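You operate a simulated robot arm through the tools that you are given. There is no shell and no other tool. Be economical: measure what you need, move in short steps, check, and stop when the job is done.

You are at the controls of a simulated robot arm. One attempt, no reset.

JOB
Turn the heater off, let the yellow and teal rollers cool, put them in the tray, load the pink one.
Fine: Take a roller out only once its dot is white. Either well will do.

Only the result counts: the job must be done as asked and must still hold three seconds after the hand-in. Knocking over, shifting, dropping, spilling or breaking anything else fails it.

ROBOT AND FRAMES
A 7-joint arm with a two-finger parallel gripper, fixed in place. Base frame: the origin is at the foot of the arm, x ahead of it, y to its left, z up; the work surface is at about z = 0.856. Readings come in m, rad, newtons and seconds.
With the tool pointing down near the work surface it reaches from about 0.24 to 0.68 m from the base axis. Its first joint turns from -1.152 to 1.152 rad. Payload 2.4 kg.
Tool frame: the origin (TCP) lies between the finger pads and is the grasp point; the fingertips stand 0.03 m ahead of it; z points along the fingers, y is the line along which they close. Largest opening 0.094 m; finger width 0.028, thickness 0.01; the body of the gripper, 0.05 by 0.096 m, starts 0.055 m behind the TCP.
Orientation is that of the tool frame in the base frame, as a unit quaternion [x, y, z, w]. With the fingers straight down and closing along the base's y, the tool's x points along the base's -x, its y along +y and its z along -z.

CONTROLS
- The arm moves only by the tool nudge_tool. Its arguments are lists of equal length, an entry for each row: "claw": the closure, from 0 (fully open) to 1 (shut); "offset": the shift along the tool's x, y, z in units of 30 mm (1.0 is 30 mm), a list of three; "angular": the turn, a rotation vector about the tool's x, y, z in units of 6 degrees (1.0 is 6 degrees), a list of three. In form: {"claw": [claw, ...], "offset": [[dx, dy, dz], ...], "angular": [[rx, ry, rz], ...]}. A call has 1 to 20 rows; each row shifts and turns the commanded pose from where the row before left it, along the tool's axes as they then stand. A call with a number of a shift or a turn outside -1 to 1 is refused whole. A row lasts 0.2 s, in which the tool goes at most 0.05 m and 0.15 rad; a call with a longer step from one row to the next is refused whole, and so is a gripper value outside its range. A pose out of reach is approached as far as the arm can. The call stops where the force on the tool passes 40 N (or 10 N more than at its start, if that is more) or the arm is blocked; 0.2 s more then pass. Each finger travels about 0.153 m/s and halts on what it meets, pressing with about 38 N; the grip force reading is that of the motor and also rises with nothing between the fingers. The clock runs only during rows and for 0.2 s after the last one: add rows that do not move to give the fingers time. The reply holds the time, the measured pose of the TCP, the force on the tool along the base axes, the opening and the grip force, in the units named above and with some noise.
- Cameras (640 x 400 px; columns grow to the right, rows downward): "scene" is fixed at [0.0433, 0.4781, 1.4493]; the picture's right is [-0.69, -0.72, 0.00], its down [-0.37, 0.36, -0.86] and it looks along [0.62, -0.59, -0.52] (base axes); focal length 336 px, centre (320, 200). "wrist" rides on the gripper at [-0.037, 0, -0.058] in the tool frame; the picture's right is [0.00, -1.00, 0.00], its down [0.97, 0.00, -0.24] and it looks along [0.24, 0.00, 0.97] (tool axes); focal length 218 px, centre (320, 200). There is no depth. A picture from a camera that has moved, and an enlarged one, comes with that camera's place and axes in the base frame and with its lens.
- grab_frame(camera): a new picture of that camera. No time passes.
- zoom(camera, box): a new picture of the part [left, top, right, bottom] of that camera's present view, enlarged. No time passes.
- close_job(): hands the job in; it is judged then, once.

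Work in short steps. Places have to be worked out from the pictures, the camera data and where the tool is seen: move nearer, look again, correct. Check each grasp and each placing, and mend what went wrong. You have 120 turns and 76 pictures in all, those below and enlarged ones among them. Open the gripper and draw the arm clear of the work before you hand the job in, unless the task says otherwise; then end with one line.

The tools are called by a JSON object that holds its "op" and its "data". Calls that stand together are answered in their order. nudge_tool: Moves the arm, as the interface text tells. Its arguments: {"type":"object","properties":{"claw":{"type":"array","items":{"type":"number"}},"offset":{"type":"array","items":{"type":"array","items":{"type":"number"}}},"angular":{"type":"array","items":{"type":"array","items":{"type":"number"}}}},"required":["claw","offset","angular"]} The other tools are called the same way: grab_frame (camera) takes a picture; zoom (camera, box) takes an enlarged picture of a part of a camera's view; close_job () hands the job in.

At the start:

```text
time_s: 0.0
eef_pos: [0.3255, 0.0869, 1.2051]
ee_rot: [0.0, 1.0, -0.001, -0.001]
force: [-0.4, 0.9, 0.2]
finger_gap: 0.0941
grip_force: 0.1
```

scene: 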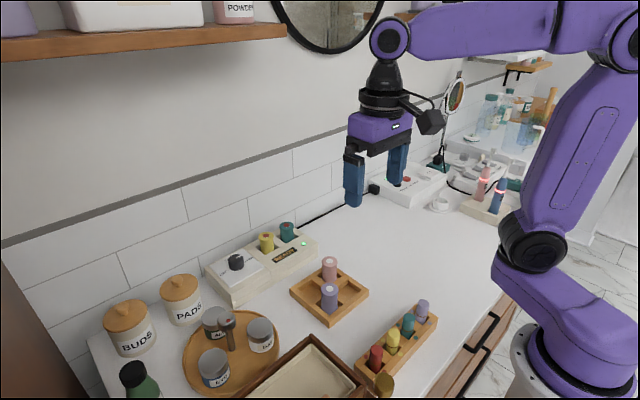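
wrist: 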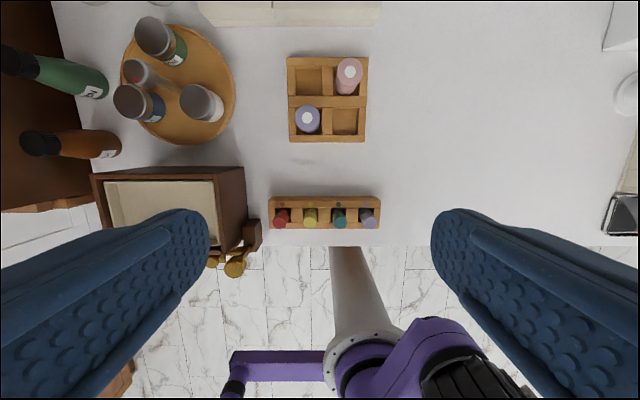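

I see a heater box with a knob and yellow/teal rollers, a four-cell tray with pink and lavender rollers, and a front rack. I zoom in for details.

{"op": "zoom", "data": {"camera": "scene", "box": [190, 210, 350, 310]}}

{"op": "zoom", "data": {"camera": "scene", "box": [280, 240, 440, 340]}}

```text
4.00 times, centred on (270, 260) of scene
camera zoom: at [0.0433, 0.4781, 1.4493], right [-0.69, -0.72, 0.0], down [-0.37, 0.36, -0.86], along [0.62, -0.59, -0.52], focal length 1345 px, centre (520, -40)
```

zoom: 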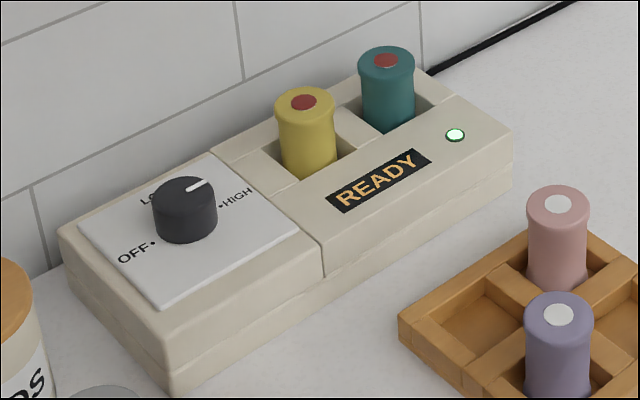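

```text
4.00 times, centred on (360, 290) of scene
camera zoom: at [0.0433, 0.4781, 1.4493], right [-0.69, -0.72, 0.0], down [-0.37, 0.36, -0.86], along [0.62, -0.59, -0.52], focal length 1345 px, centre (160, -160)
```

zoom: 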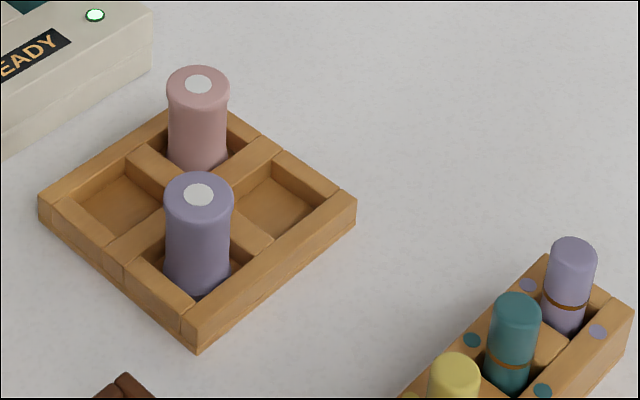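

Knob estimate is around (0.60, 0.21), yellow (0.60, 0.13), teal (0.61, 0.06). I move forward for a wrist view over the heater.

{"op": "nudge_tool", "data": {"claw": [0, 0, 0, 0, 0, 0, 0, 0, 0], "offset": [[-0.9, 0.2, 0.2], [-0.9, 0.2, 0.2], [-0.9, 0.2, 0.2], [-0.9, 0.2, 0.2], [-0.9, 0.2, 0.2], [-0.9, 0.2, 0.2], [-0.9, 0.2, 0.2], [0, 0, 0.2], [0, 0, 0]], "angular": [[0, 0, 0], [0, 0, 0], [0, 0, 0], [0, 0, 0], [0, 0, 0], [0, 0, 0], [0, 0, 0], [0, 0, 0], [0, 0, 0]]}}

{"op": "grab_frame", "data": {"camera": "wrist"}}

```text
time_s: 2.0
eef_pos: [0.515, 0.1296, 1.1584]
ee_rot: [0.001, 1.0, -0.001, 0.0]
force: [-0.3, 0.7, 0.6]
finger_gap: 0.0939
grip_force: 0.1
```

```text
71 pictures are left
camera wrist: at [0.5502, 0.1308, 1.2151], right [0.0, -1.0, 0.0], down [-0.97, 0.0, 0.24], along [-0.24, 0.0, -0.97], focal length 218 px, centre (320, 200)
```

wrist: 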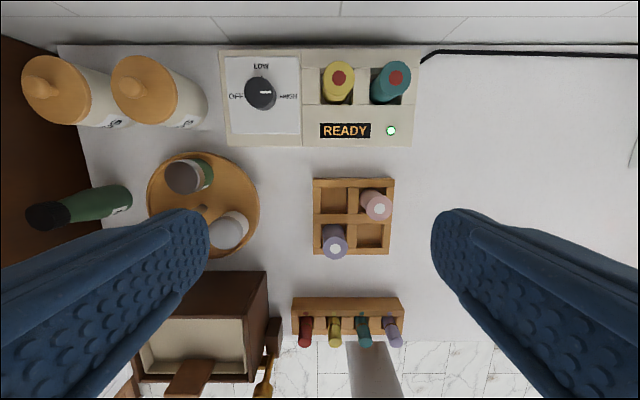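

{"op": "zoom", "data": {"camera": "wrist", "box": [210, 40, 434, 180]}}

{"op": "zoom", "data": {"camera": "wrist", "box": [290, 165, 418, 265]}}

```text
2.86 times, centred on (322, 110) of wrist
camera zoom: at [0.5502, 0.1308, 1.2151], right [0.0, -1.0, 0.0], down [-0.97, 0.0, 0.24], along [-0.24, 0.0, -0.97], focal length 624 px, centre (314, 457)
```

zoom: 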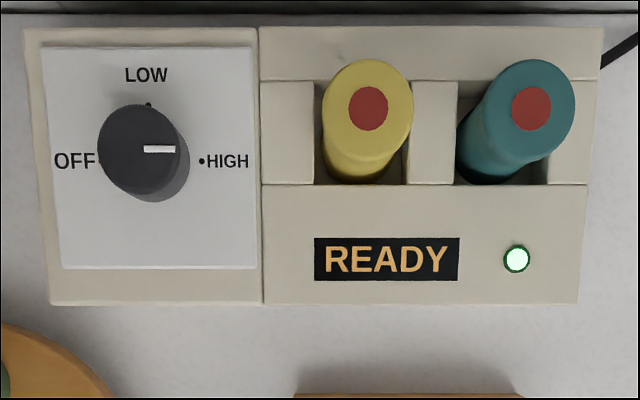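

```text
4.00 times, centred on (354, 215) of wrist
camera zoom: at [0.5502, 0.1308, 1.2151], right [0.0, -1.0, 0.0], down [-0.97, 0.0, 0.24], along [-0.24, 0.0, -0.97], focal length 873 px, centre (184, 140)
```

zoom: 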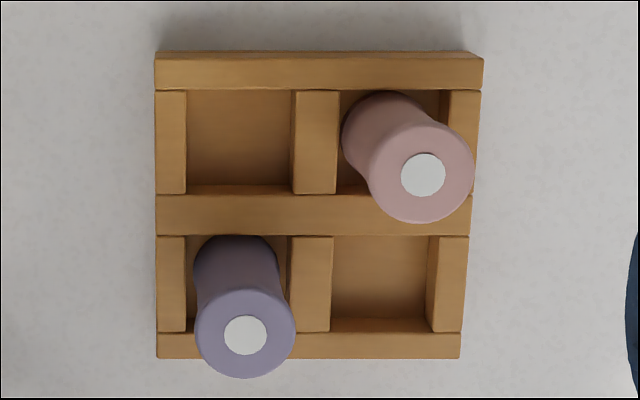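

Triangulating: knob top is about (0.614, 0.205, 0.926), pointing to HIGH, with OFF 180° counter-clockwise via LOW. Yellow top is (0.627, 0.109, 0.934), teal (0.627, 0.043, 0.934). I pre-rotate the tool 90° clockwise while descending over the tray area.

{"op": "nudge_tool", "data": {"claw": [0, 0, 0, 0, 0, 0, 0, 0, 0, 0, 0, 0, 0, 0, 0, 0], "offset": [[0, 0, 0.33], [0, 0, 0.33], [0, 0, 0.33], [0, 0, 0.33], [0, 0, 0.33], [0, 0, 0.33], [0, 0, 0.33], [0, 0, 0.33], [0, 0, 0.33], [0, 0, 0.33], [0, 0, 0.33], [0, 0, 0.33], [0, 0, 0.33], [0, 0, 0.33], [0, 0, 0.33], [0, 0, 0]], "angular": [[0, 0, 1], [0, 0, 1], [0, 0, 1], [0, 0, 1], [0, 0, 1], [0, 0, 1], [0, 0, 1], [0, 0, 1], [0, 0, 1], [0, 0, 1], [0, 0, 1], [0, 0, 1], [0, 0, 1], [0, 0, 1], [0, 0, 1], [0, 0, 0]]}}

{"op": "grab_frame", "data": {"camera": "scene"}}

```text
time_s: 5.4
eef_pos: [0.5145, 0.1297, 1.0089]
ee_rot: [0.707, 0.707, 0.0, 0.0]
force: [0.0, -1.1, 0.4]
finger_gap: 0.0942
grip_force: 0.1
```

```text
68 pictures are left
```

scene: 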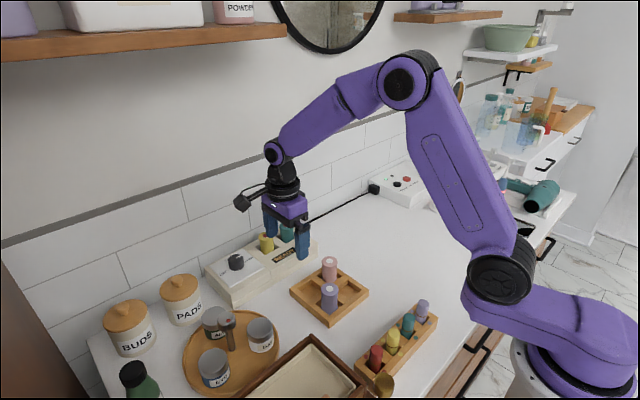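

The protruding block is on the tool's +x side, away from the wall, which is good. I move over the knob at z≈1.01.

{"op": "nudge_tool", "data": {"claw": [0, 0, 0, 0, 0, 0, 0, 0, 0], "offset": [[0, 0.83, 0], [0, 0.83, 0], [0, 0.83, 0], [0, 0.83, 0], [0.83, 0, 0], [0.83, 0, 0], [0.84, 0, 0], [0, 0, 0.5], [0, 0, 0]], "angular": [[0, 0, 0], [0, 0, 0], [0, 0, 0], [0, 0, 0], [0, 0, 0], [0, 0, 0], [0, 0, 0], [0, 0, 0], [0, 0, 0]]}}

{"op": "grab_frame", "data": {"camera": "wrist"}}

{"op": "zoom", "data": {"camera": "scene", "box": [160, 180, 320, 300]}}

```text
time_s: 7.4
eef_pos: [0.6137, 0.2055, 0.9941]
ee_rot: [0.707, 0.708, 0.0, 0.0]
force: [0.1, 0.5, -0.3]
finger_gap: 0.0941
grip_force: 0.2
```

```text
67 pictures are left
camera wrist: at [0.6119, 0.1697, 1.0515], right [-1.0, 0.0, 0.0], down [0.0, 0.97, 0.24], along [0.0, 0.24, -0.97], focal length 218 px, centre (320, 200)
```

wrist: 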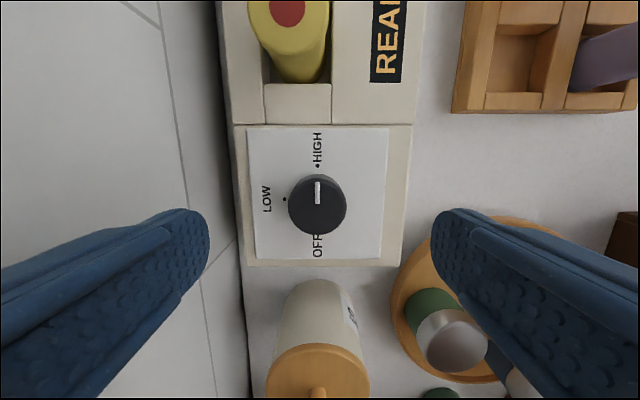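

```text
3.33 times, centred on (240, 240) of scene
camera zoom: at [0.0433, 0.4781, 1.4493], right [-0.69, -0.72, 0.0], down [-0.37, 0.36, -0.86], along [0.62, -0.59, -0.52], focal length 1121 px, centre (587, 67)
```

zoom: 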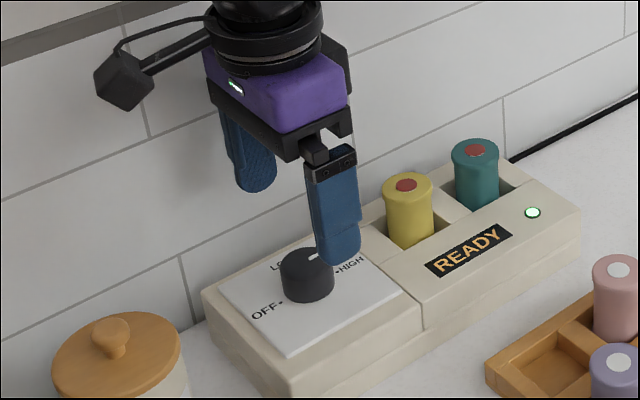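

Knob centered at about (0.614, 0.203), with fingers straddling. I narrow the opening and descend to z≈0.945.

{"op": "nudge_tool", "data": {"claw": [0.3, 0.3, 0.3, 0.3, 0.3, 0.3], "offset": [[-0.07, 0, 0], [0, 0, 0.4], [0, 0, 0.4], [0, 0, 0.4], [0, 0, 0.43], [0, 0, 0]], "angular": [[0, 0, 0], [0, 0, 0], [0, 0, 0], [0, 0, 0], [0, 0, 0], [0, 0, 0]]}}

{"op": "zoom", "data": {"camera": "scene", "box": [190, 210, 310, 300]}}

```text
time_s: 8.8
eef_pos: [0.6132, 0.2017, 0.946]
ee_rot: [0.707, 0.707, 0.0, 0.0]
force: [0.1, 0.1, -0.2]
finger_gap: 0.0661
grip_force: 0.1
```

```text
4.44 times, centred on (250, 255) of scene
camera zoom: at [0.0433, 0.4781, 1.4493], right [-0.69, -0.72, 0.0], down [-0.37, 0.36, -0.86], along [0.62, -0.59, -0.52], focal length 1494 px, centre (631, -44)
```

zoom: 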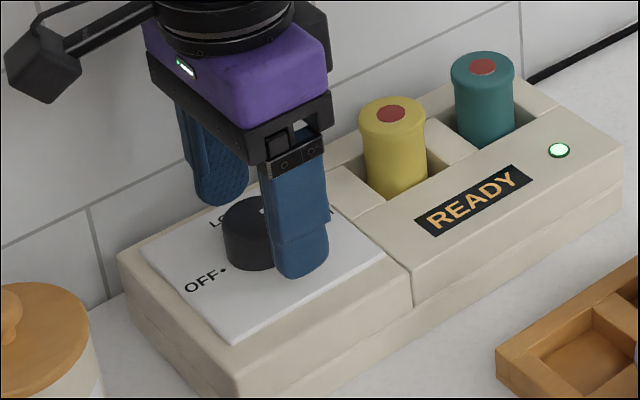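

Fingers straddle the knob just above the panel. I close on it, then check.

{"op": "nudge_tool", "data": {"claw": [0.3, 0.5, 0.7, 0.7, 0.7], "offset": [[0.05, 0, 0], [0, 0, 0], [0, 0, 0], [0, 0, 0], [0, 0, 0]], "angular": [[0, 0, 0], [0, 0, 0], [0, 0, 0], [0, 0, 0], [0, 0, 0]]}}

```text
time_s: 10.0
eef_pos: [0.6146, 0.2044, 0.9457]
ee_rot: [0.707, 0.707, 0.002, 0.001]
force: [12.5, 2.7, -6.6]
finger_gap: 0.0346
grip_force: 44.8
```

Knob gripped (0.035 m). A side force of 12 N suggests it sits slightly more to +x; I shift 1.5 mm and turn 30° counter-clockwise as a test.

{"op": "nudge_tool", "data": {"claw": [0.7, 0.7, 0.7, 0.7, 0.7, 0.7, 0.7], "offset": [[0, 0.06, 0], [0, 0, 0], [0, 0, 0], [0, 0, 0], [0, 0, 0], [0, 0, 0], [0, 0, 0]], "angular": [[0, 0, 0], [0, 0, -1], [0, 0, -1], [0, 0, -1], [0, 0, -1], [0, 0, -1], [0, 0, 0]]}}

{"op": "zoom", "data": {"camera": "scene", "box": [190, 210, 310, 300]}}

```text
time_s: 11.6
eef_pos: [0.6155, 0.2038, 0.9461]
ee_rot: [0.499, 0.867, -0.001, 0.0]
force: [-4.8, -0.6, -0.2]
finger_gap: 0.0346
grip_force: 45.5
```

```text
4.44 times, centred on (250, 255) of scene
camera zoom: at [0.0432, 0.4781, 1.4493], right [-0.69, -0.72, 0.0], down [-0.37, 0.36, -0.86], along [0.62, -0.59, -0.52], focal length 1494 px, centre (631, -44)
```

zoom: 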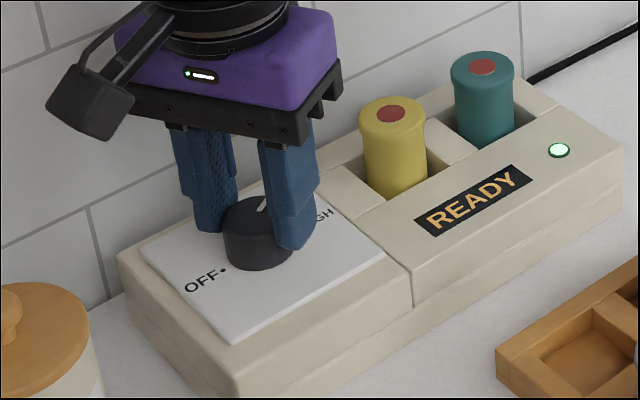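

The knob turns with the gripper at low force. I continue another 90°.

{"op": "nudge_tool", "data": {"claw": [0.7, 0.7, 0.7, 0.7, 0.7, 0.7, 0.7, 0.7, 0.7, 0.7, 0.7, 0.7, 0.7, 0.7, 0.7, 0.7], "offset": [[0, 0, 0], [0, 0, 0], [0, 0, 0], [0, 0, 0], [0, 0, 0], [0, 0, 0], [0, 0, 0], [0, 0, 0], [0, 0, 0], [0, 0, 0], [0, 0, 0], [0, 0, 0], [0, 0, 0], [0, 0, 0], [0, 0, 0], [0, 0, 0]], "angular": [[0, 0, -1], [0, 0, -1], [0, 0, -1], [0, 0, -1], [0, 0, -1], [0, 0, -1], [0, 0, -1], [0, 0, -1], [0, 0, -1], [0, 0, -1], [0, 0, -1], [0, 0, -1], [0, 0, -1], [0, 0, -1], [0, 0, -1], [0, 0, 0]]}}

{"op": "zoom", "data": {"camera": "scene", "box": [190, 210, 310, 300]}}

```text
time_s: 15.0
eef_pos: [0.6146, 0.2054, 0.9454]
ee_rot: [-0.26, 0.966, 0.0, 0.0]
force: [-0.8, 8.1, -6.0]
finger_gap: 0.0351
grip_force: 44.7
```

```text
4.44 times, centred on (250, 255) of scene
camera zoom: at [0.0434, 0.4784, 1.4492], right [-0.69, -0.72, 0.0], down [-0.37, 0.36, -0.86], along [0.62, -0.59, -0.52], focal length 1494 px, centre (631, -44)
```

zoom: 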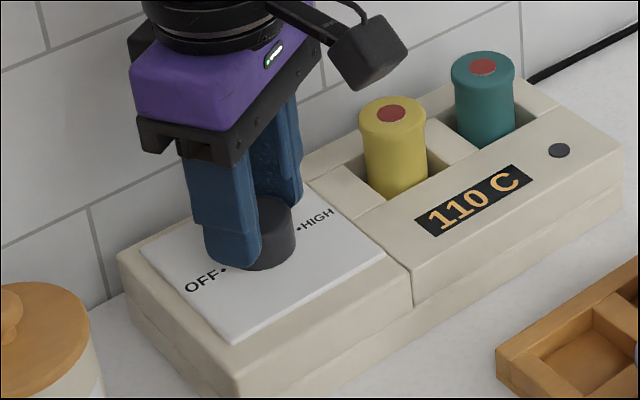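

Display reads 110 C with the ready light off. I turn the remaining 60°.

{"op": "nudge_tool", "data": {"claw": [0.7, 0.7, 0.7, 0.7, 0.7, 0.7, 0.7, 0.7, 0.7, 0.7, 0.7], "offset": [[0, 0, 0], [0, 0, 0], [0, 0, 0], [0, 0, 0], [0, 0, 0], [0, 0, 0], [0, 0, 0], [0, 0, 0], [0, 0, 0], [0, 0, 0], [0, 0, 0]], "angular": [[0, 0, -1], [0, 0, -1], [0, 0, -1], [0, 0, -1], [0, 0, -1], [0, 0, -1], [0, 0, -1], [0, 0, -1], [0, 0, -1], [0, 0, -1], [0, 0, 0]]}}

{"op": "zoom", "data": {"camera": "scene", "box": [190, 210, 310, 300]}}

```text
time_s: 17.4
eef_pos: [0.6145, 0.2048, 0.9446]
ee_rot: [0.707, -0.707, 0.0, -0.001]
force: [-6.1, 12.4, -3.1]
finger_gap: 0.035
grip_force: 45.0
```

```text
4.44 times, centred on (250, 255) of scene
camera zoom: at [0.0432, 0.4785, 1.4491], right [-0.69, -0.72, 0.0], down [-0.37, 0.36, -0.86], along [0.62, -0.59, -0.52], focal length 1494 px, centre (631, -44)
```

zoom: 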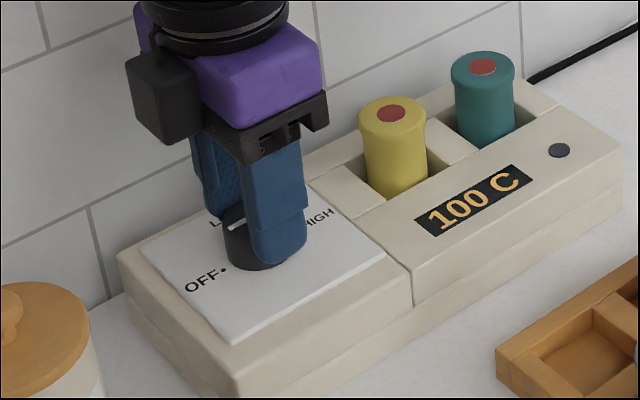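

The display is falling (100 C) and the pointer appears near OFF. I open and rise to verify.

{"op": "nudge_tool", "data": {"claw": [0.3, 0.3, 0.3, 0.3, 0.3, 0.3], "offset": [[0, 0, 0], [0, 0, 0], [0, 0, -0.8], [0, 0, -0.8], [0, 0, -0.2], [0, 0, 0]], "angular": [[0, 0, 0], [0, 0, 0], [0, 0, 0], [0, 0, 0], [0, 0, 0], [0, 0, 0]]}}

{"op": "grab_frame", "data": {"camera": "wrist"}}

{"op": "grab_frame", "data": {"camera": "scene"}}

```text
time_s: 18.8
eef_pos: [0.6159, 0.2036, 1.0004]
ee_rot: [0.707, -0.707, 0.0, 0.0]
force: [1.3, 0.3, -0.4]
finger_gap: 0.0658
grip_force: 0.0
```

```text
61 pictures are left
camera wrist: at [0.6142, 0.242, 1.0567], right [1.0, 0.0, 0.0], down [0.0, -0.97, 0.24], along [0.0, -0.24, -0.97], focal length 218 px, centre (320, 200)
```

wrist: 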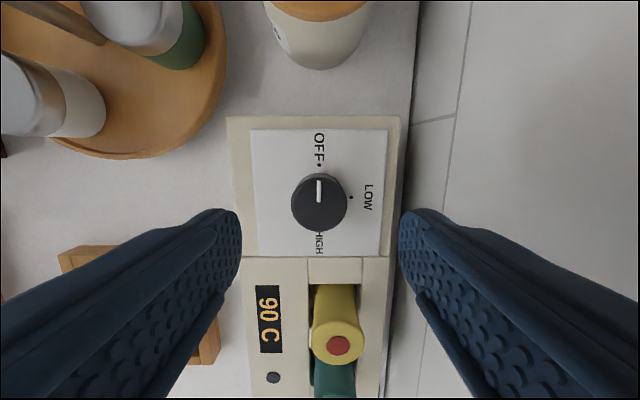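

```text
60 pictures are left
```

scene: 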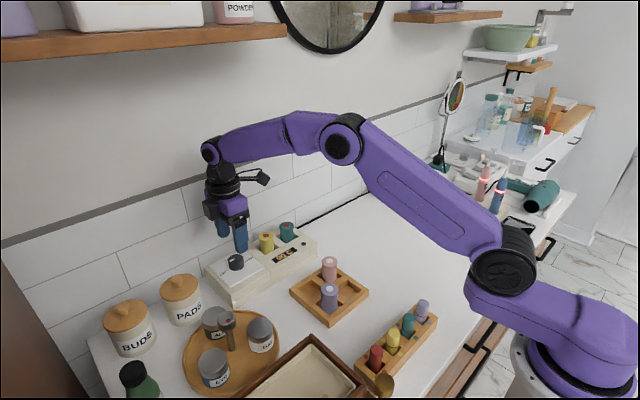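

Knob points to OFF and the display is at 90 C and cooling. I rotate the tool 135° clockwise so the fingers close along the tray diagonal (+x+y), letting time pass.

{"op": "nudge_tool", "data": {"claw": [0.3, 0.3, 0.3, 0.3, 0.3, 0.3, 0.3, 0.3, 0.3, 0.3, 0.3, 0.3, 0.3, 0.3, 0.3, 0.3, 0.3, 0.3, 0.3, 0.3], "offset": [[0, 0, 0], [0, 0, 0], [0, 0, 0], [0, 0, 0], [0, 0, 0], [0, 0, 0], [0, 0, 0], [0, 0, 0], [0, 0, 0], [0, 0, 0], [0, 0, 0], [0, 0, 0], [0, 0, 0], [0, 0, 0], [0, 0, 0], [0, 0, 0], [0, 0, 0], [0, 0, 0], [0, 0, 0], [0, 0, 0]], "angular": [[0, 0, 1], [0, 0, 1], [0, 0, 1], [0, 0, 1], [0, 0, 1], [0, 0, 1], [0, 0, 1], [0, 0, 1], [0, 0, 1], [0, 0, 1], [0, 0, 1], [0, 0, 1], [0, 0, 1], [0, 0, 1], [0, 0, 1], [0, 0, 1], [0, 0, 1], [0, 0, 1], [0, 0, 1], [0, 0, 1]]}}

{"op": "nudge_tool", "data": {"claw": [0.3, 0.3, 0.3, 0.3, 0.3, 0.3, 0.3, 0.3, 0.3, 0.3, 0.3, 0.3, 0.3], "offset": [[0, 0, 0], [0, 0, 0], [0, 0, 0], [0, 0, 0], [0, 0, 0], [0, 0, 0], [0, 0, 0], [0, 0, 0], [0, 0, 0], [0, 0, 0], [0, 0, 0], [0, 0, 0], [0, 0, 0]], "angular": [[0, 0, 1], [0, 0, 1], [0, 0, 0.5], [0, 0, 0], [0, 0, 0], [0, 0, 0], [0, 0, 0], [0, 0, 0], [0, 0, 0], [0, 0, 0], [0, 0, 0], [0, 0, 0], [0, 0, 0]]}}

{"op": "grab_frame", "data": {"camera": "wrist"}}

{"op": "grab_frame", "data": {"camera": "scene"}}

```text
time_s: 23.0
eef_pos: [0.6151, 0.2047, 1.0001]
ee_rot: [0.26, 0.966, 0.0, 0.0]
force: [0.4, -0.3, -1.0]
finger_gap: 0.066
grip_force: 0.1
```

```text
time_s: 25.8
eef_pos: [0.6155, 0.2044, 1.0004]
ee_rot: [0.383, 0.924, 0.0, 0.0]
force: [0.2, -0.3, 0.5]
finger_gap: 0.0658
grip_force: 0.0
```

```text
59 pictures are left
camera wrist: at [0.6404, 0.1791, 1.0566], right [-0.71, -0.71, 0.0], down [-0.69, 0.69, 0.24], along [-0.17, 0.17, -0.97], focal length 218 px, centre (320, 200)
```

wrist: 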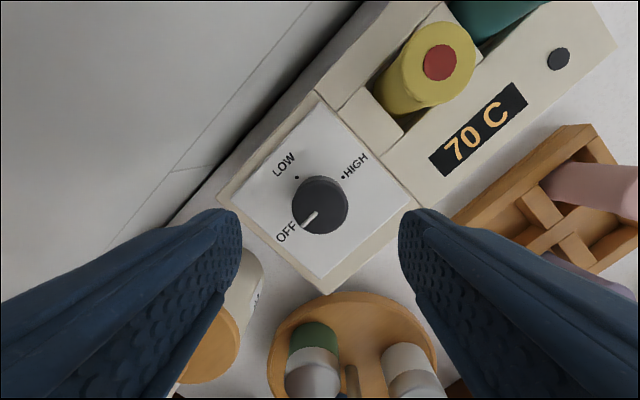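

```text
58 pictures are left
```

scene: 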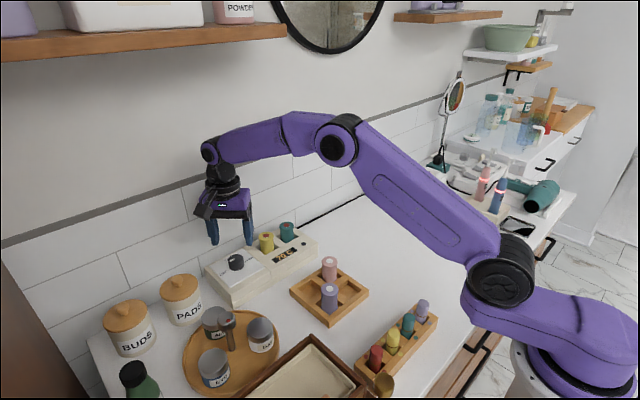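

Display is at 70 C and the dots are still red. I move over yellow at z=1.0 and wait.

{"op": "nudge_tool", "data": {"claw": [0.3, 0.3, 0.3, 0.3, 0.3, 0.3, 0.3, 0.3, 0.3, 0.3, 0.3, 0.3, 0.3, 0.3, 0.3, 0.3, 0.3, 0.3, 0.3, 0.3], "offset": [[-0.63, -0.495, 0], [-0.63, -0.495, 0], [-0.63, -0.495, 0], [-0.63, -0.495, 0], [0, 0, 0], [0, 0, 0], [0, 0, 0], [0, 0, 0], [0, 0, 0], [0, 0, 0], [0, 0, 0], [0, 0, 0], [0, 0, 0], [0, 0, 0], [0, 0, 0], [0, 0, 0], [0, 0, 0], [0, 0, 0], [0, 0, 0], [0, 0, 0]], "angular": [[0, 0, 0], [0, 0, 0], [0, 0, 0], [0, 0, 0], [0, 0, 0], [0, 0, 0], [0, 0, 0], [0, 0, 0], [0, 0, 0], [0, 0, 0], [0, 0, 0], [0, 0, 0], [0, 0, 0], [0, 0, 0], [0, 0, 0], [0, 0, 0], [0, 0, 0], [0, 0, 0], [0, 0, 0], [0, 0, 0]]}}

{"op": "nudge_tool", "data": {"claw": [0.3, 0.3, 0.3, 0.3, 0.3, 0.3, 0.3, 0.3, 0.3, 0.3, 0.3, 0.3, 0.3, 0.3, 0.3, 0.3, 0.3, 0.3, 0.3, 0.3], "offset": [[0, 0, 0], [0, 0, 0], [0, 0, 0], [0, 0, 0], [0, 0, 0], [0, 0, 0], [0, 0, 0], [0, 0, 0], [0, 0, 0], [0, 0, 0], [0, 0, 0], [0, 0, 0], [0, 0, 0], [0, 0, 0], [0, 0, 0], [0, 0, 0], [0, 0, 0], [0, 0, 0], [0, 0, 0], [0, 0, 0]], "angular": [[0, 0, 0], [0, 0, 0], [0, 0, 0], [0, 0, 0], [0, 0, 0], [0, 0, 0], [0, 0, 0], [0, 0, 0], [0, 0, 0], [0, 0, 0], [0, 0, 0], [0, 0, 0], [0, 0, 0], [0, 0, 0], [0, 0, 0], [0, 0, 0], [0, 0, 0], [0, 0, 0], [0, 0, 0], [0, 0, 0]]}}

{"op": "nudge_tool", "data": {"claw": [0.3, 0.3, 0.3, 0.3, 0.3, 0.3, 0.3, 0.3, 0.3, 0.3, 0.3, 0.3, 0.3, 0.3, 0.3, 0.3, 0.3, 0.3, 0.3, 0.3], "offset": [[0, 0, 0], [0, 0, 0], [0, 0, 0], [0, 0, 0], [0, 0, 0], [0, 0, 0], [0, 0, 0], [0, 0, 0], [0, 0, 0], [0, 0, 0], [0, 0, 0], [0, 0, 0], [0, 0, 0], [0, 0, 0], [0, 0, 0], [0, 0, 0], [0, 0, 0], [0, 0, 0], [0, 0, 0], [0, 0, 0]], "angular": [[0, 0, 0], [0, 0, 0], [0, 0, 0], [0, 0, 0], [0, 0, 0], [0, 0, 0], [0, 0, 0], [0, 0, 0], [0, 0, 0], [0, 0, 0], [0, 0, 0], [0, 0, 0], [0, 0, 0], [0, 0, 0], [0, 0, 0], [0, 0, 0], [0, 0, 0], [0, 0, 0], [0, 0, 0], [0, 0, 0]]}}

{"op": "grab_frame", "data": {"camera": "wrist"}}

{"op": "zoom", "data": {"camera": "scene", "box": [190, 190, 350, 290]}}

```text
time_s: 30.0
eef_pos: [0.6277, 0.1079, 1.0014]
ee_rot: [0.383, 0.924, 0.001, 0.0]
force: [-0.4, -0.3, 0.5]
finger_gap: 0.0658
grip_force: 0.2
```

```text
time_s: 34.2
eef_pos: [0.6278, 0.1073, 0.9997]
ee_rot: [0.383, 0.924, 0.0, -0.001]
force: [0.0, -0.1, -1.0]
finger_gap: 0.0658
grip_force: 0.1
```

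```text
time_s: 38.4
eef_pos: [0.6269, 0.1083, 0.9999]
ee_rot: [0.383, 0.924, 0.001, 0.0]
force: [-0.1, -0.6, 0.4]
finger_gap: 0.0658
grip_force: 0.2
```

```text
57 pictures are left
camera wrist: at [0.6527, 0.0829, 1.0563], right [-0.71, -0.71, 0.0], down [-0.69, 0.69, 0.24], along [-0.17, 0.17, -0.97], focal length 218 px, centre (320, 200)
```

wrist: 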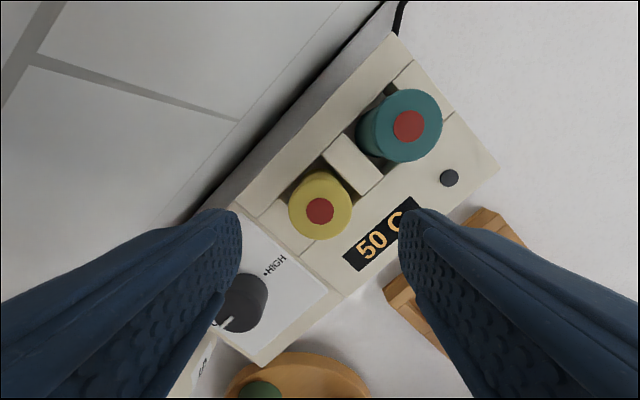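

```text
4.00 times, centred on (270, 240) of scene
camera zoom: at [0.0433, 0.4781, 1.4493], right [-0.69, -0.72, 0.0], down [-0.37, 0.36, -0.86], along [0.62, -0.59, -0.52], focal length 1345 px, centre (520, 40)
```

zoom: 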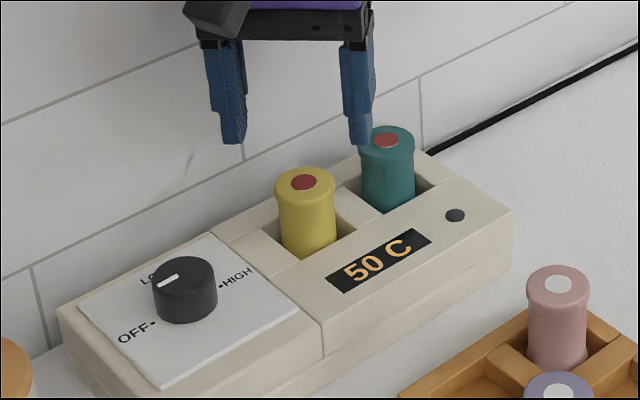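

Still red at 50 C. Yellow is well centred under the TCP. I wait more.

{"op": "nudge_tool", "data": {"claw": [0.3, 0.3, 0.3, 0.3, 0.3, 0.3, 0.3, 0.3, 0.3, 0.3, 0.3, 0.3, 0.3, 0.3, 0.3, 0.3, 0.3, 0.3, 0.3, 0.3], "offset": [[0, 0, 0], [0, 0, 0], [0, 0, 0], [0, 0, 0], [0, 0, 0], [0, 0, 0], [0, 0, 0], [0, 0, 0], [0, 0, 0], [0, 0, 0], [0, 0, 0], [0, 0, 0], [0, 0, 0], [0, 0, 0], [0, 0, 0], [0, 0, 0], [0, 0, 0], [0, 0, 0], [0, 0, 0], [0, 0, 0]], "angular": [[0, 0, 0], [0, 0, 0], [0, 0, 0], [0, 0, 0], [0, 0, 0], [0, 0, 0], [0, 0, 0], [0, 0, 0], [0, 0, 0], [0, 0, 0], [0, 0, 0], [0, 0, 0], [0, 0, 0], [0, 0, 0], [0, 0, 0], [0, 0, 0], [0, 0, 0], [0, 0, 0], [0, 0, 0], [0, 0, 0]]}}

{"op": "nudge_tool", "data": {"claw": [0.3, 0.3, 0.3, 0.3, 0.3, 0.3, 0.3, 0.3, 0.3, 0.3, 0.3, 0.3, 0.3, 0.3, 0.3, 0.3, 0.3, 0.3, 0.3, 0.3], "offset": [[0, 0, 0], [0, 0, 0], [0, 0, 0], [0, 0, 0], [0, 0, 0], [0, 0, 0], [0, 0, 0], [0, 0, 0], [0, 0, 0], [0, 0, 0], [0, 0, 0], [0, 0, 0], [0, 0, 0], [0, 0, 0], [0, 0, 0], [0, 0, 0], [0, 0, 0], [0, 0, 0], [0, 0, 0], [0, 0, 0]], "angular": [[0, 0, 0], [0, 0, 0], [0, 0, 0], [0, 0, 0], [0, 0, 0], [0, 0, 0], [0, 0, 0], [0, 0, 0], [0, 0, 0], [0, 0, 0], [0, 0, 0], [0, 0, 0], [0, 0, 0], [0, 0, 0], [0, 0, 0], [0, 0, 0], [0, 0, 0], [0, 0, 0], [0, 0, 0], [0, 0, 0]]}}

{"op": "nudge_tool", "data": {"claw": [0.3, 0.3, 0.3, 0.3, 0.3, 0.3, 0.3, 0.3, 0.3, 0.3, 0.3, 0.3, 0.3, 0.3, 0.3, 0.3, 0.3, 0.3, 0.3, 0.3], "offset": [[0, 0, 0], [0, 0, 0], [0, 0, 0], [0, 0, 0], [0, 0, 0], [0, 0, 0], [0, 0, 0], [0, 0, 0], [0, 0, 0], [0, 0, 0], [0, 0, 0], [0, 0, 0], [0, 0, 0], [0, 0, 0], [0, 0, 0], [0, 0, 0], [0, 0, 0], [0, 0, 0], [0, 0, 0], [0, 0, 0]], "angular": [[0, 0, 0], [0, 0, 0], [0, 0, 0], [0, 0, 0], [0, 0, 0], [0, 0, 0], [0, 0, 0], [0, 0, 0], [0, 0, 0], [0, 0, 0], [0, 0, 0], [0, 0, 0], [0, 0, 0], [0, 0, 0], [0, 0, 0], [0, 0, 0], [0, 0, 0], [0, 0, 0], [0, 0, 0], [0, 0, 0]]}}

{"op": "zoom", "data": {"camera": "wrist", "box": [190, 60, 510, 260]}}

```text
time_s: 42.6
eef_pos: [0.6278, 0.108, 1.0]
ee_rot: [0.382, 0.924, 0.0, 0.0]
force: [1.1, 0.5, 0.6]
finger_gap: 0.0659
grip_force: 0.1
```

```text
time_s: 46.8
eef_pos: [0.6285, 0.1086, 0.9995]
ee_rot: [0.382, 0.924, -0.001, 0.0]
force: [-0.4, -0.2, -0.5]
finger_gap: 0.066
grip_force: 0.1
```

```text
time_s: 51.0
eef_pos: [0.6273, 0.1079, 1.0]
ee_rot: [0.383, 0.924, 0.001, 0.0]
force: [0.1, 0.2, 0.3]
finger_gap: 0.0657
grip_force: 0.1
```

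```text
2.00 times, centred on (350, 160) of wrist
camera zoom: at [0.6527, 0.0829, 1.0563], right [-0.71, -0.71, 0.0], down [-0.69, 0.69, 0.24], along [-0.17, 0.17, -0.97], focal length 436 px, centre (260, 280)
```

zoom: 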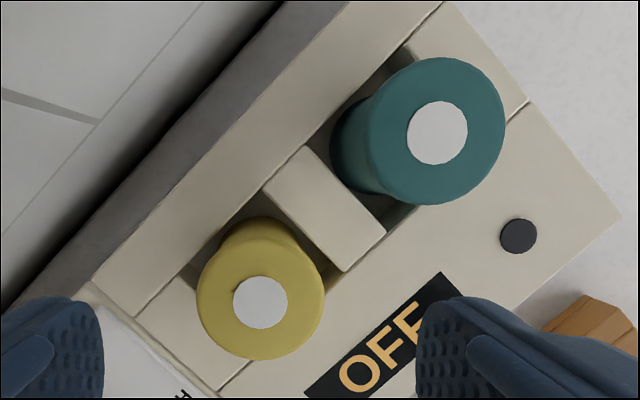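

Both dots are white and the display reads OFF. I descend over yellow to z≈0.944 and grip.

{"op": "nudge_tool", "data": {"claw": [0.3, 0.3, 0.3, 0.3, 0.3, 0.5, 0.8, 0.8, 0.8], "offset": [[0, 0, 0.5], [0, 0, 0.5], [0, 0, 0.5], [0, 0, 0.37], [0, 0, 0], [0, 0, 0], [0, 0, 0], [0, 0, 0], [0, 0, 0]], "angular": [[0, 0, 0], [0, 0, 0], [0, 0, 0], [0, 0, 0], [0, 0, 0], [0, 0, 0], [0, 0, 0], [0, 0, 0], [0, 0, 0]]}}

{"op": "zoom", "data": {"camera": "scene", "box": [190, 190, 350, 290]}}

```text
time_s: 53.0
eef_pos: [0.6269, 0.109, 0.943]
ee_rot: [0.383, 0.924, 0.0, 0.0]
force: [0.5, 0.2, 0.1]
finger_gap: 0.0354
grip_force: 37.5
```

```text
4.00 times, centred on (270, 240) of scene
camera zoom: at [0.0433, 0.4781, 1.4493], right [-0.69, -0.72, 0.0], down [-0.37, 0.36, -0.86], along [0.62, -0.59, -0.52], focal length 1345 px, centre (520, 40)
```

zoom: 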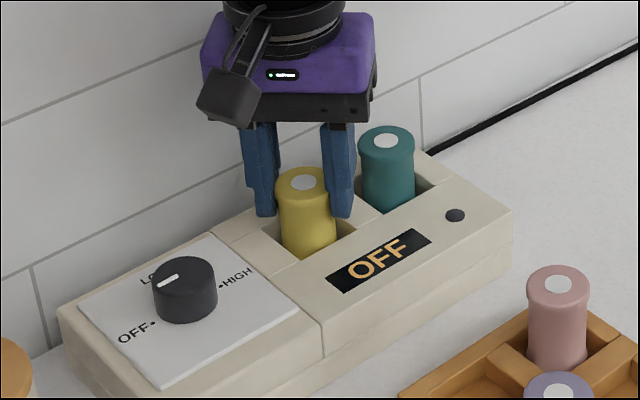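

Yellow is gripped at 0.035 m. I lift it straight up to about 1.005.

{"op": "nudge_tool", "data": {"claw": [0.8, 0.8, 0.8, 0.8, 0.8], "offset": [[0, 0, -0.5], [0, 0, -0.5], [0, 0, -0.5], [0, 0, -0.6], [0, 0, 0]], "angular": [[0, 0, 0], [0, 0, 0], [0, 0, 0], [0, 0, 0], [0, 0, 0]]}}

{"op": "zoom", "data": {"camera": "scene", "box": [190, 190, 350, 290]}}

```text
time_s: 54.2
eef_pos: [0.6277, 0.1085, 1.0084]
ee_rot: [0.382, 0.924, 0.0, 0.0]
force: [0.7, 0.0, -0.8]
finger_gap: 0.0187
grip_force: 0.0
```

```text
4.00 times, centred on (270, 240) of scene
camera zoom: at [0.0433, 0.4781, 1.4493], right [-0.69, -0.72, 0.0], down [-0.37, 0.36, -0.86], along [0.62, -0.59, -0.52], focal length 1345 px, centre (520, 40)
```

zoom: 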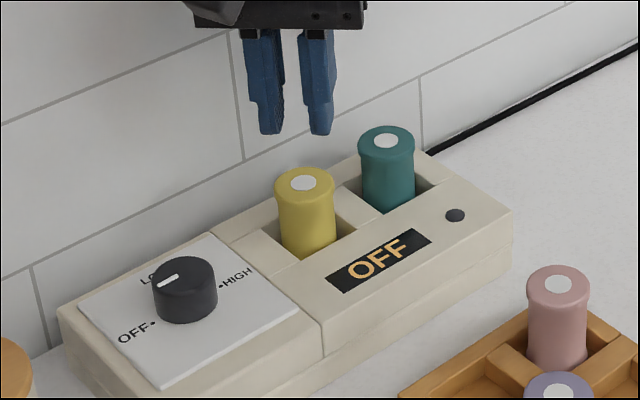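

The roller slipped out and stayed seated: my grip was too high on it. The heater top computes to about z=0.899, so I can go deeper; I reopen and descend to about 0.934 in small steps.

{"op": "nudge_tool", "data": {"claw": [0.3, 0.3, 0.3, 0.3, 0.3, 0.3, 0.3, 0.3, 0.3], "offset": [[0, 0, 0], [0, 0, 0], [0, 0, 0.6], [0, 0, 0.6], [0, 0, 0.6], [0, 0, 0.3], [0, 0, 0.2], [0, 0, 0.15], [0, 0, 0]], "angular": [[0, 0, 0], [0, 0, 0], [0, 0, 0], [0, 0, 0], [0, 0, 0], [0, 0, 0], [0, 0, 0], [0, 0, 0], [0, 0, 0]]}}

{"op": "zoom", "data": {"camera": "scene", "box": [230, 200, 310, 250]}}

```text
time_s: 56.2
eef_pos: [0.6271, 0.1104, 0.9325]
ee_rot: [0.383, 0.924, 0.0, -0.001]
force: [-0.5, 0.1, 0.1]
finger_gap: 0.0659
grip_force: 0.0
```

```text
8.00 times, centred on (270, 225) of scene
camera zoom: at [0.0433, 0.4781, 1.4493], right [-0.69, -0.72, 0.0], down [-0.37, 0.36, -0.86], along [0.62, -0.59, -0.52], focal length 2690 px, centre (720, 0)
```

zoom: 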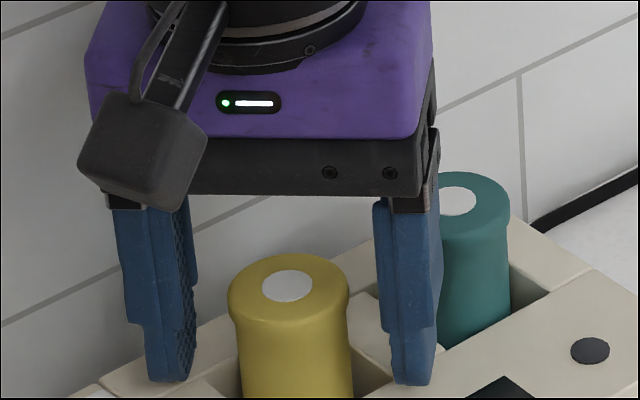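

Tips are near the deck with no contact force. I close fully and do a small test lift.

{"op": "nudge_tool", "data": {"claw": [0.5, 0.7, 1, 1, 1, 1, 1, 1, 1], "offset": [[0, 0, 0], [0, 0, 0], [0, 0, 0], [0, 0, 0], [0, 0, 0], [0, 0, -0.2], [0, 0, -0.2], [0, 0, -0.2], [0, 0, 0]], "angular": [[0, 0, 0], [0, 0, 0], [0, 0, 0], [0, 0, 0], [0, 0, 0], [0, 0, 0], [0, 0, 0], [0, 0, 0], [0, 0, 0]]}}

{"op": "zoom", "data": {"camera": "scene", "box": [230, 200, 310, 250]}}

```text
time_s: 58.2
eef_pos: [0.6261, 0.1102, 0.9514]
ee_rot: [0.383, 0.924, -0.001, 0.0]
force: [0.6, -0.3, -1.1]
finger_gap: 0.0358
grip_force: 37.8
```

```text
8.00 times, centred on (270, 225) of scene
camera zoom: at [0.0433, 0.4781, 1.4493], right [-0.69, -0.72, 0.0], down [-0.37, 0.36, -0.86], along [0.62, -0.59, -0.52], focal length 2690 px, centre (720, 0)
```

zoom: 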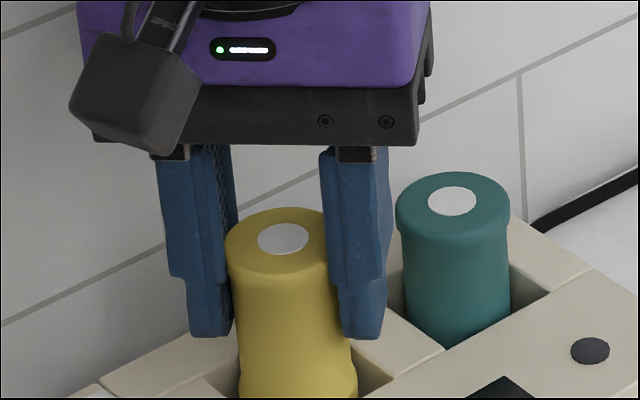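

Yellow rises with the gripper. I continue lifting to about 1.005.

{"op": "nudge_tool", "data": {"claw": [1, 1, 1, 1, 1, 1], "offset": [[0, 0, -0.36], [0, 0, -0.36], [0, 0, -0.36], [0, 0, -0.36], [0, 0, -0.36], [0, 0, 0]], "angular": [[0, 0, 0], [0, 0, 0], [0, 0, 0], [0, 0, 0], [0, 0, 0], [0, 0, 0]]}}

{"op": "zoom", "data": {"camera": "scene", "box": [190, 170, 350, 270]}}

```text
time_s: 59.6
eef_pos: [0.6267, 0.1085, 1.0059]
ee_rot: [0.383, 0.924, 0.0, 0.001]
force: [0.1, -0.5, -0.3]
finger_gap: 0.0358
grip_force: 37.7
```

```text
4.00 times, centred on (270, 220) of scene
camera zoom: at [0.0433, 0.4781, 1.4493], right [-0.69, -0.72, 0.0], down [-0.37, 0.36, -0.86], along [0.62, -0.59, -0.52], focal length 1345 px, centre (520, 120)
```

zoom: 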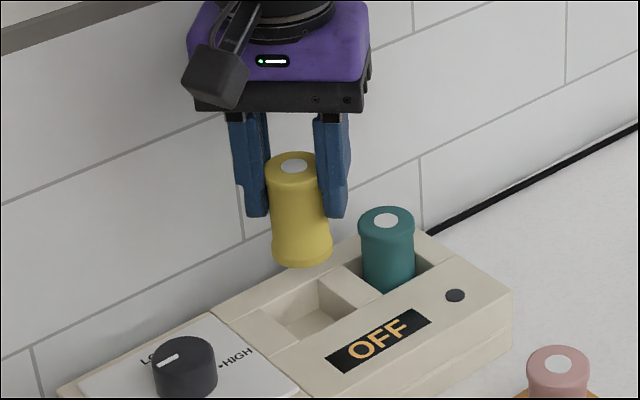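

Yellow is held upright and clear of the heater. I carry it over the tray's back-left cell, about (0.463, 0.110).

{"op": "nudge_tool", "data": {"claw": [1, 1, 1, 1, 1, 1, 1], "offset": [[0.645, -0.637, 0], [0.645, -0.637, 0], [0.645, -0.637, 0], [0.645, -0.637, 0], [0.645, -0.637, 0], [0.645, -0.637, 0], [0, 0, 0]], "angular": [[0, 0, 0], [0, 0, 0], [0, 0, 0], [0, 0, 0], [0, 0, 0], [0, 0, 0], [0, 0, 0]]}}

{"op": "grab_frame", "data": {"camera": "wrist"}}

{"op": "zoom", "data": {"camera": "scene", "box": [240, 220, 400, 320]}}

```text
time_s: 61.2
eef_pos: [0.4625, 0.1095, 1.0063]
ee_rot: [0.383, 0.924, 0.0, 0.0]
force: [0.0, 0.4, -0.6]
finger_gap: 0.0358
grip_force: 38.2
```

```text
49 pictures are left
camera wrist: at [0.488, 0.0847, 1.0629], right [-0.71, -0.71, 0.0], down [-0.69, 0.69, 0.24], along [-0.17, 0.17, -0.97], focal length 218 px, centre (320, 200)
```

wrist: 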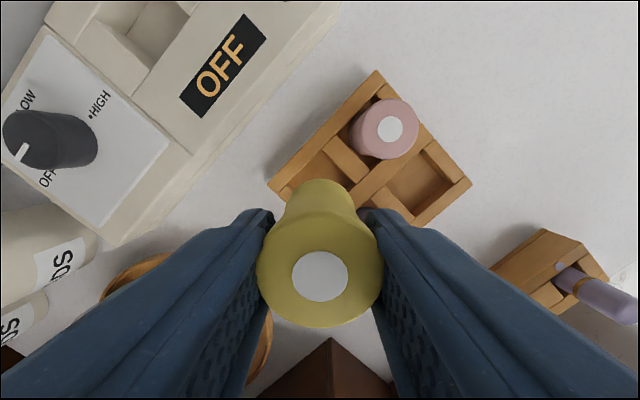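

```text
4.00 times, centred on (320, 270) of scene
camera zoom: at [0.0433, 0.4781, 1.4493], right [-0.69, -0.72, 0.0], down [-0.37, 0.36, -0.86], along [0.62, -0.59, -0.52], focal length 1345 px, centre (320, -80)
```

zoom: 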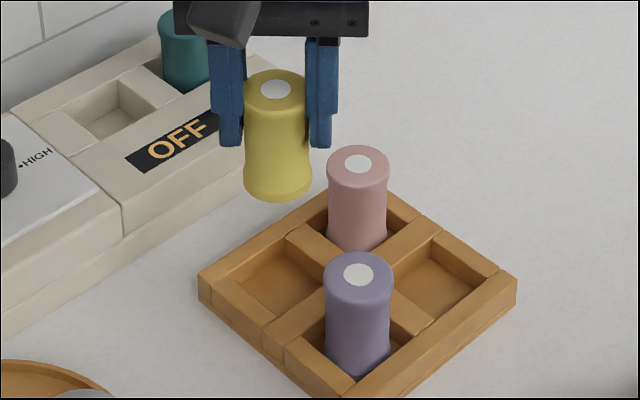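

Yellow hangs over the cell; before lowering I refine the tray position with a zoomed wrist view.

{"op": "zoom", "data": {"camera": "wrist", "box": [250, 60, 490, 240]}}

```text
2.22 times, centred on (370, 150) of wrist
camera zoom: at [0.488, 0.0847, 1.0629], right [-0.71, -0.71, 0.0], down [-0.69, 0.69, 0.24], along [-0.17, 0.17, -0.97], focal length 485 px, centre (209, 311)
```

zoom: 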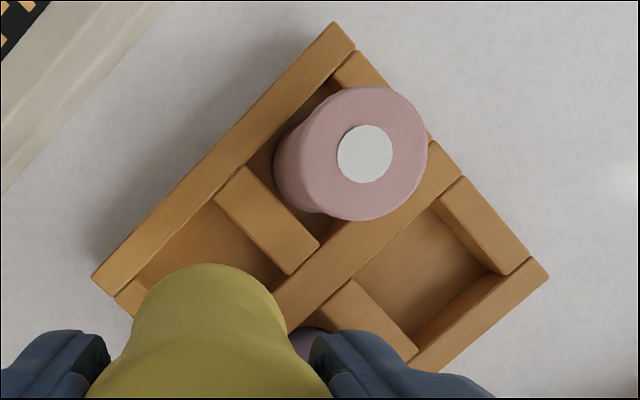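

Tray spans x 0.373–0.498, y 0.0145–0.140, so the back-left cell centre is about (0.466, 0.109). I correct by 3 mm and lower to about 0.935.

{"op": "nudge_tool", "data": {"claw": [1, 1, 1, 1, 1, 1, 1], "offset": [[-0.09, 0.07, 0], [0, 0, 0.5], [0, 0, 0.5], [0, 0, 0.5], [0, 0, 0.5], [0, 0, 0.37], [0, 0, 0]], "angular": [[0, 0, 0], [0, 0, 0], [0, 0, 0], [0, 0, 0], [0, 0, 0], [0, 0, 0], [0, 0, 0]]}}

{"op": "zoom", "data": {"camera": "scene", "box": [260, 240, 380, 330]}}

{"op": "zoom", "data": {"camera": "wrist", "box": [200, 60, 480, 260]}}

```text
time_s: 62.8
eef_pos: [0.4668, 0.11, 0.9343]
ee_rot: [0.383, 0.924, 0.0, 0.0]
force: [-0.7, 0.0, -0.9]
finger_gap: 0.0361
grip_force: 38.2
```

```text
4.44 times, centred on (320, 285) of scene
camera zoom: at [0.0433, 0.4781, 1.4493], right [-0.69, -0.72, 0.0], down [-0.37, 0.36, -0.86], along [0.62, -0.59, -0.52], focal length 1494 px, centre (320, -178)
```

zoom: 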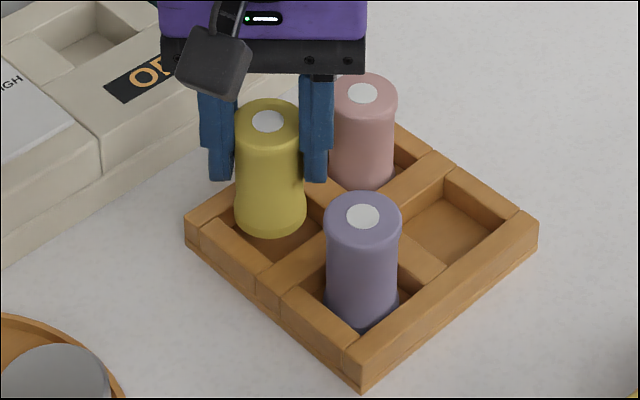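

```text
2.00 times, centred on (340, 160) of wrist
camera zoom: at [0.492, 0.0845, 0.9904], right [-0.71, -0.71, 0.0], down [-0.69, 0.69, 0.24], along [-0.17, 0.17, -0.97], focal length 436 px, centre (280, 280)
```

zoom: 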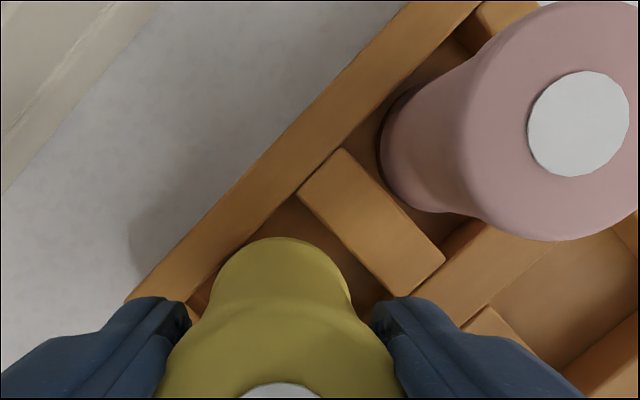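

The roller base looks about 3 mm too close to the back wall and 1.5–2 mm off the divider side. I correct by −3 mm in x and −1.5 mm in y and lower gently.

{"op": "nudge_tool", "data": {"claw": [1, 1, 1, 1, 1, 1], "offset": [[0.035, -0.106, 0], [0, 0, 0], [0, 0, 0.15], [0, 0, 0.15], [0, 0, 0.15], [0, 0, 0]], "angular": [[0, 0, 0], [0, 0, 0], [0, 0, 0], [0, 0, 0], [0, 0, 0], [0, 0, 0]]}}

{"op": "zoom", "data": {"camera": "scene", "box": [260, 240, 380, 330]}}

```text
time_s: 64.2
eef_pos: [0.465, 0.1084, 0.9199]
ee_rot: [0.382, 0.924, 0.0, 0.0]
force: [-0.4, 0.1, -0.5]
finger_gap: 0.0361
grip_force: 37.7
```

```text
4.44 times, centred on (320, 285) of scene
camera zoom: at [0.0433, 0.4781, 1.4493], right [-0.69, -0.72, 0.0], down [-0.37, 0.36, -0.86], along [0.62, -0.59, -0.52], focal length 1494 px, centre (320, -178)
```

zoom: 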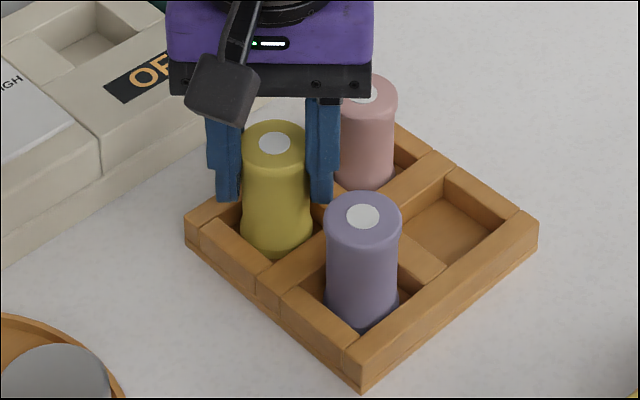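

It is inside the cell without contact. I lower a few more mm until it seats.

{"op": "nudge_tool", "data": {"claw": [1, 1, 1, 1], "offset": [[0, 0, 0.07], [0, 0, 0.06], [0, 0, 0], [0, 0, 0]], "angular": [[0, 0, 0], [0, 0, 0], [0, 0, 0], [0, 0, 0]]}}

{"op": "zoom", "data": {"camera": "scene", "box": [280, 255, 360, 315]}}

```text
time_s: 65.2
eef_pos: [0.4647, 0.1081, 0.9169]
ee_rot: [0.383, 0.924, 0.001, -0.001]
force: [0.3, -0.5, -1.1]
finger_gap: 0.0359
grip_force: 38.8
```

```text
6.67 times, centred on (320, 285) of scene
camera zoom: at [0.0433, 0.4781, 1.4493], right [-0.69, -0.72, 0.0], down [-0.37, 0.36, -0.86], along [0.62, -0.59, -0.52], focal length 2242 px, centre (320, -367)
```

zoom: 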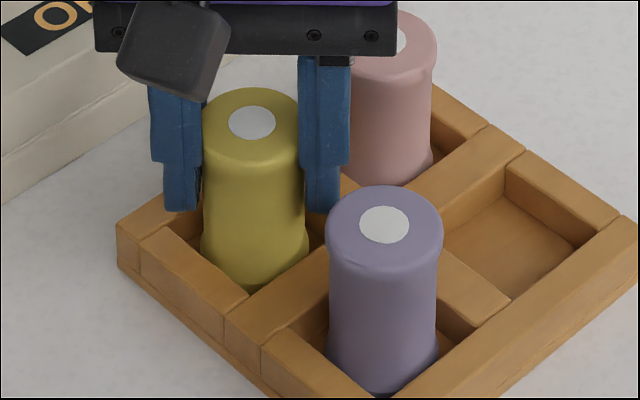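

By comparison with the lavender roller, yellow is within ~1 mm of seated. I lower 1.5 mm more and release a few mm.

{"op": "nudge_tool", "data": {"claw": [1, 1, 0.52, 0.46, 0.46, 0.46], "offset": [[0, 0, 0.05], [0, 0, 0], [0, 0, 0], [0, 0, 0], [0, 0, 0], [0, 0, 0]], "angular": [[0, 0, 0], [0, 0, 0], [0, 0, 0], [0, 0, 0], [0, 0, 0], [0, 0, 0]]}}

{"op": "zoom", "data": {"camera": "scene", "box": [280, 255, 360, 315]}}

```text
time_s: 66.6
eef_pos: [0.4645, 0.109, 0.915]
ee_rot: [0.383, 0.924, 0.0, 0.0]
force: [0.3, 0.3, 0.3]
finger_gap: 0.0508
grip_force: 0.1
```

```text
6.67 times, centred on (320, 285) of scene
camera zoom: at [0.0433, 0.4781, 1.4493], right [-0.69, -0.72, 0.0], down [-0.37, 0.36, -0.86], along [0.62, -0.59, -0.52], focal length 2242 px, centre (320, -367)
```

zoom: 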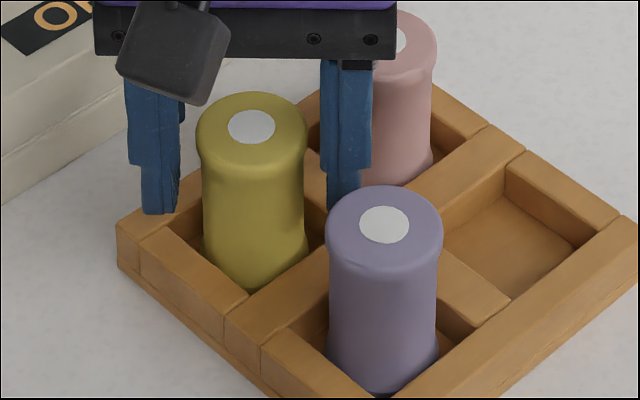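

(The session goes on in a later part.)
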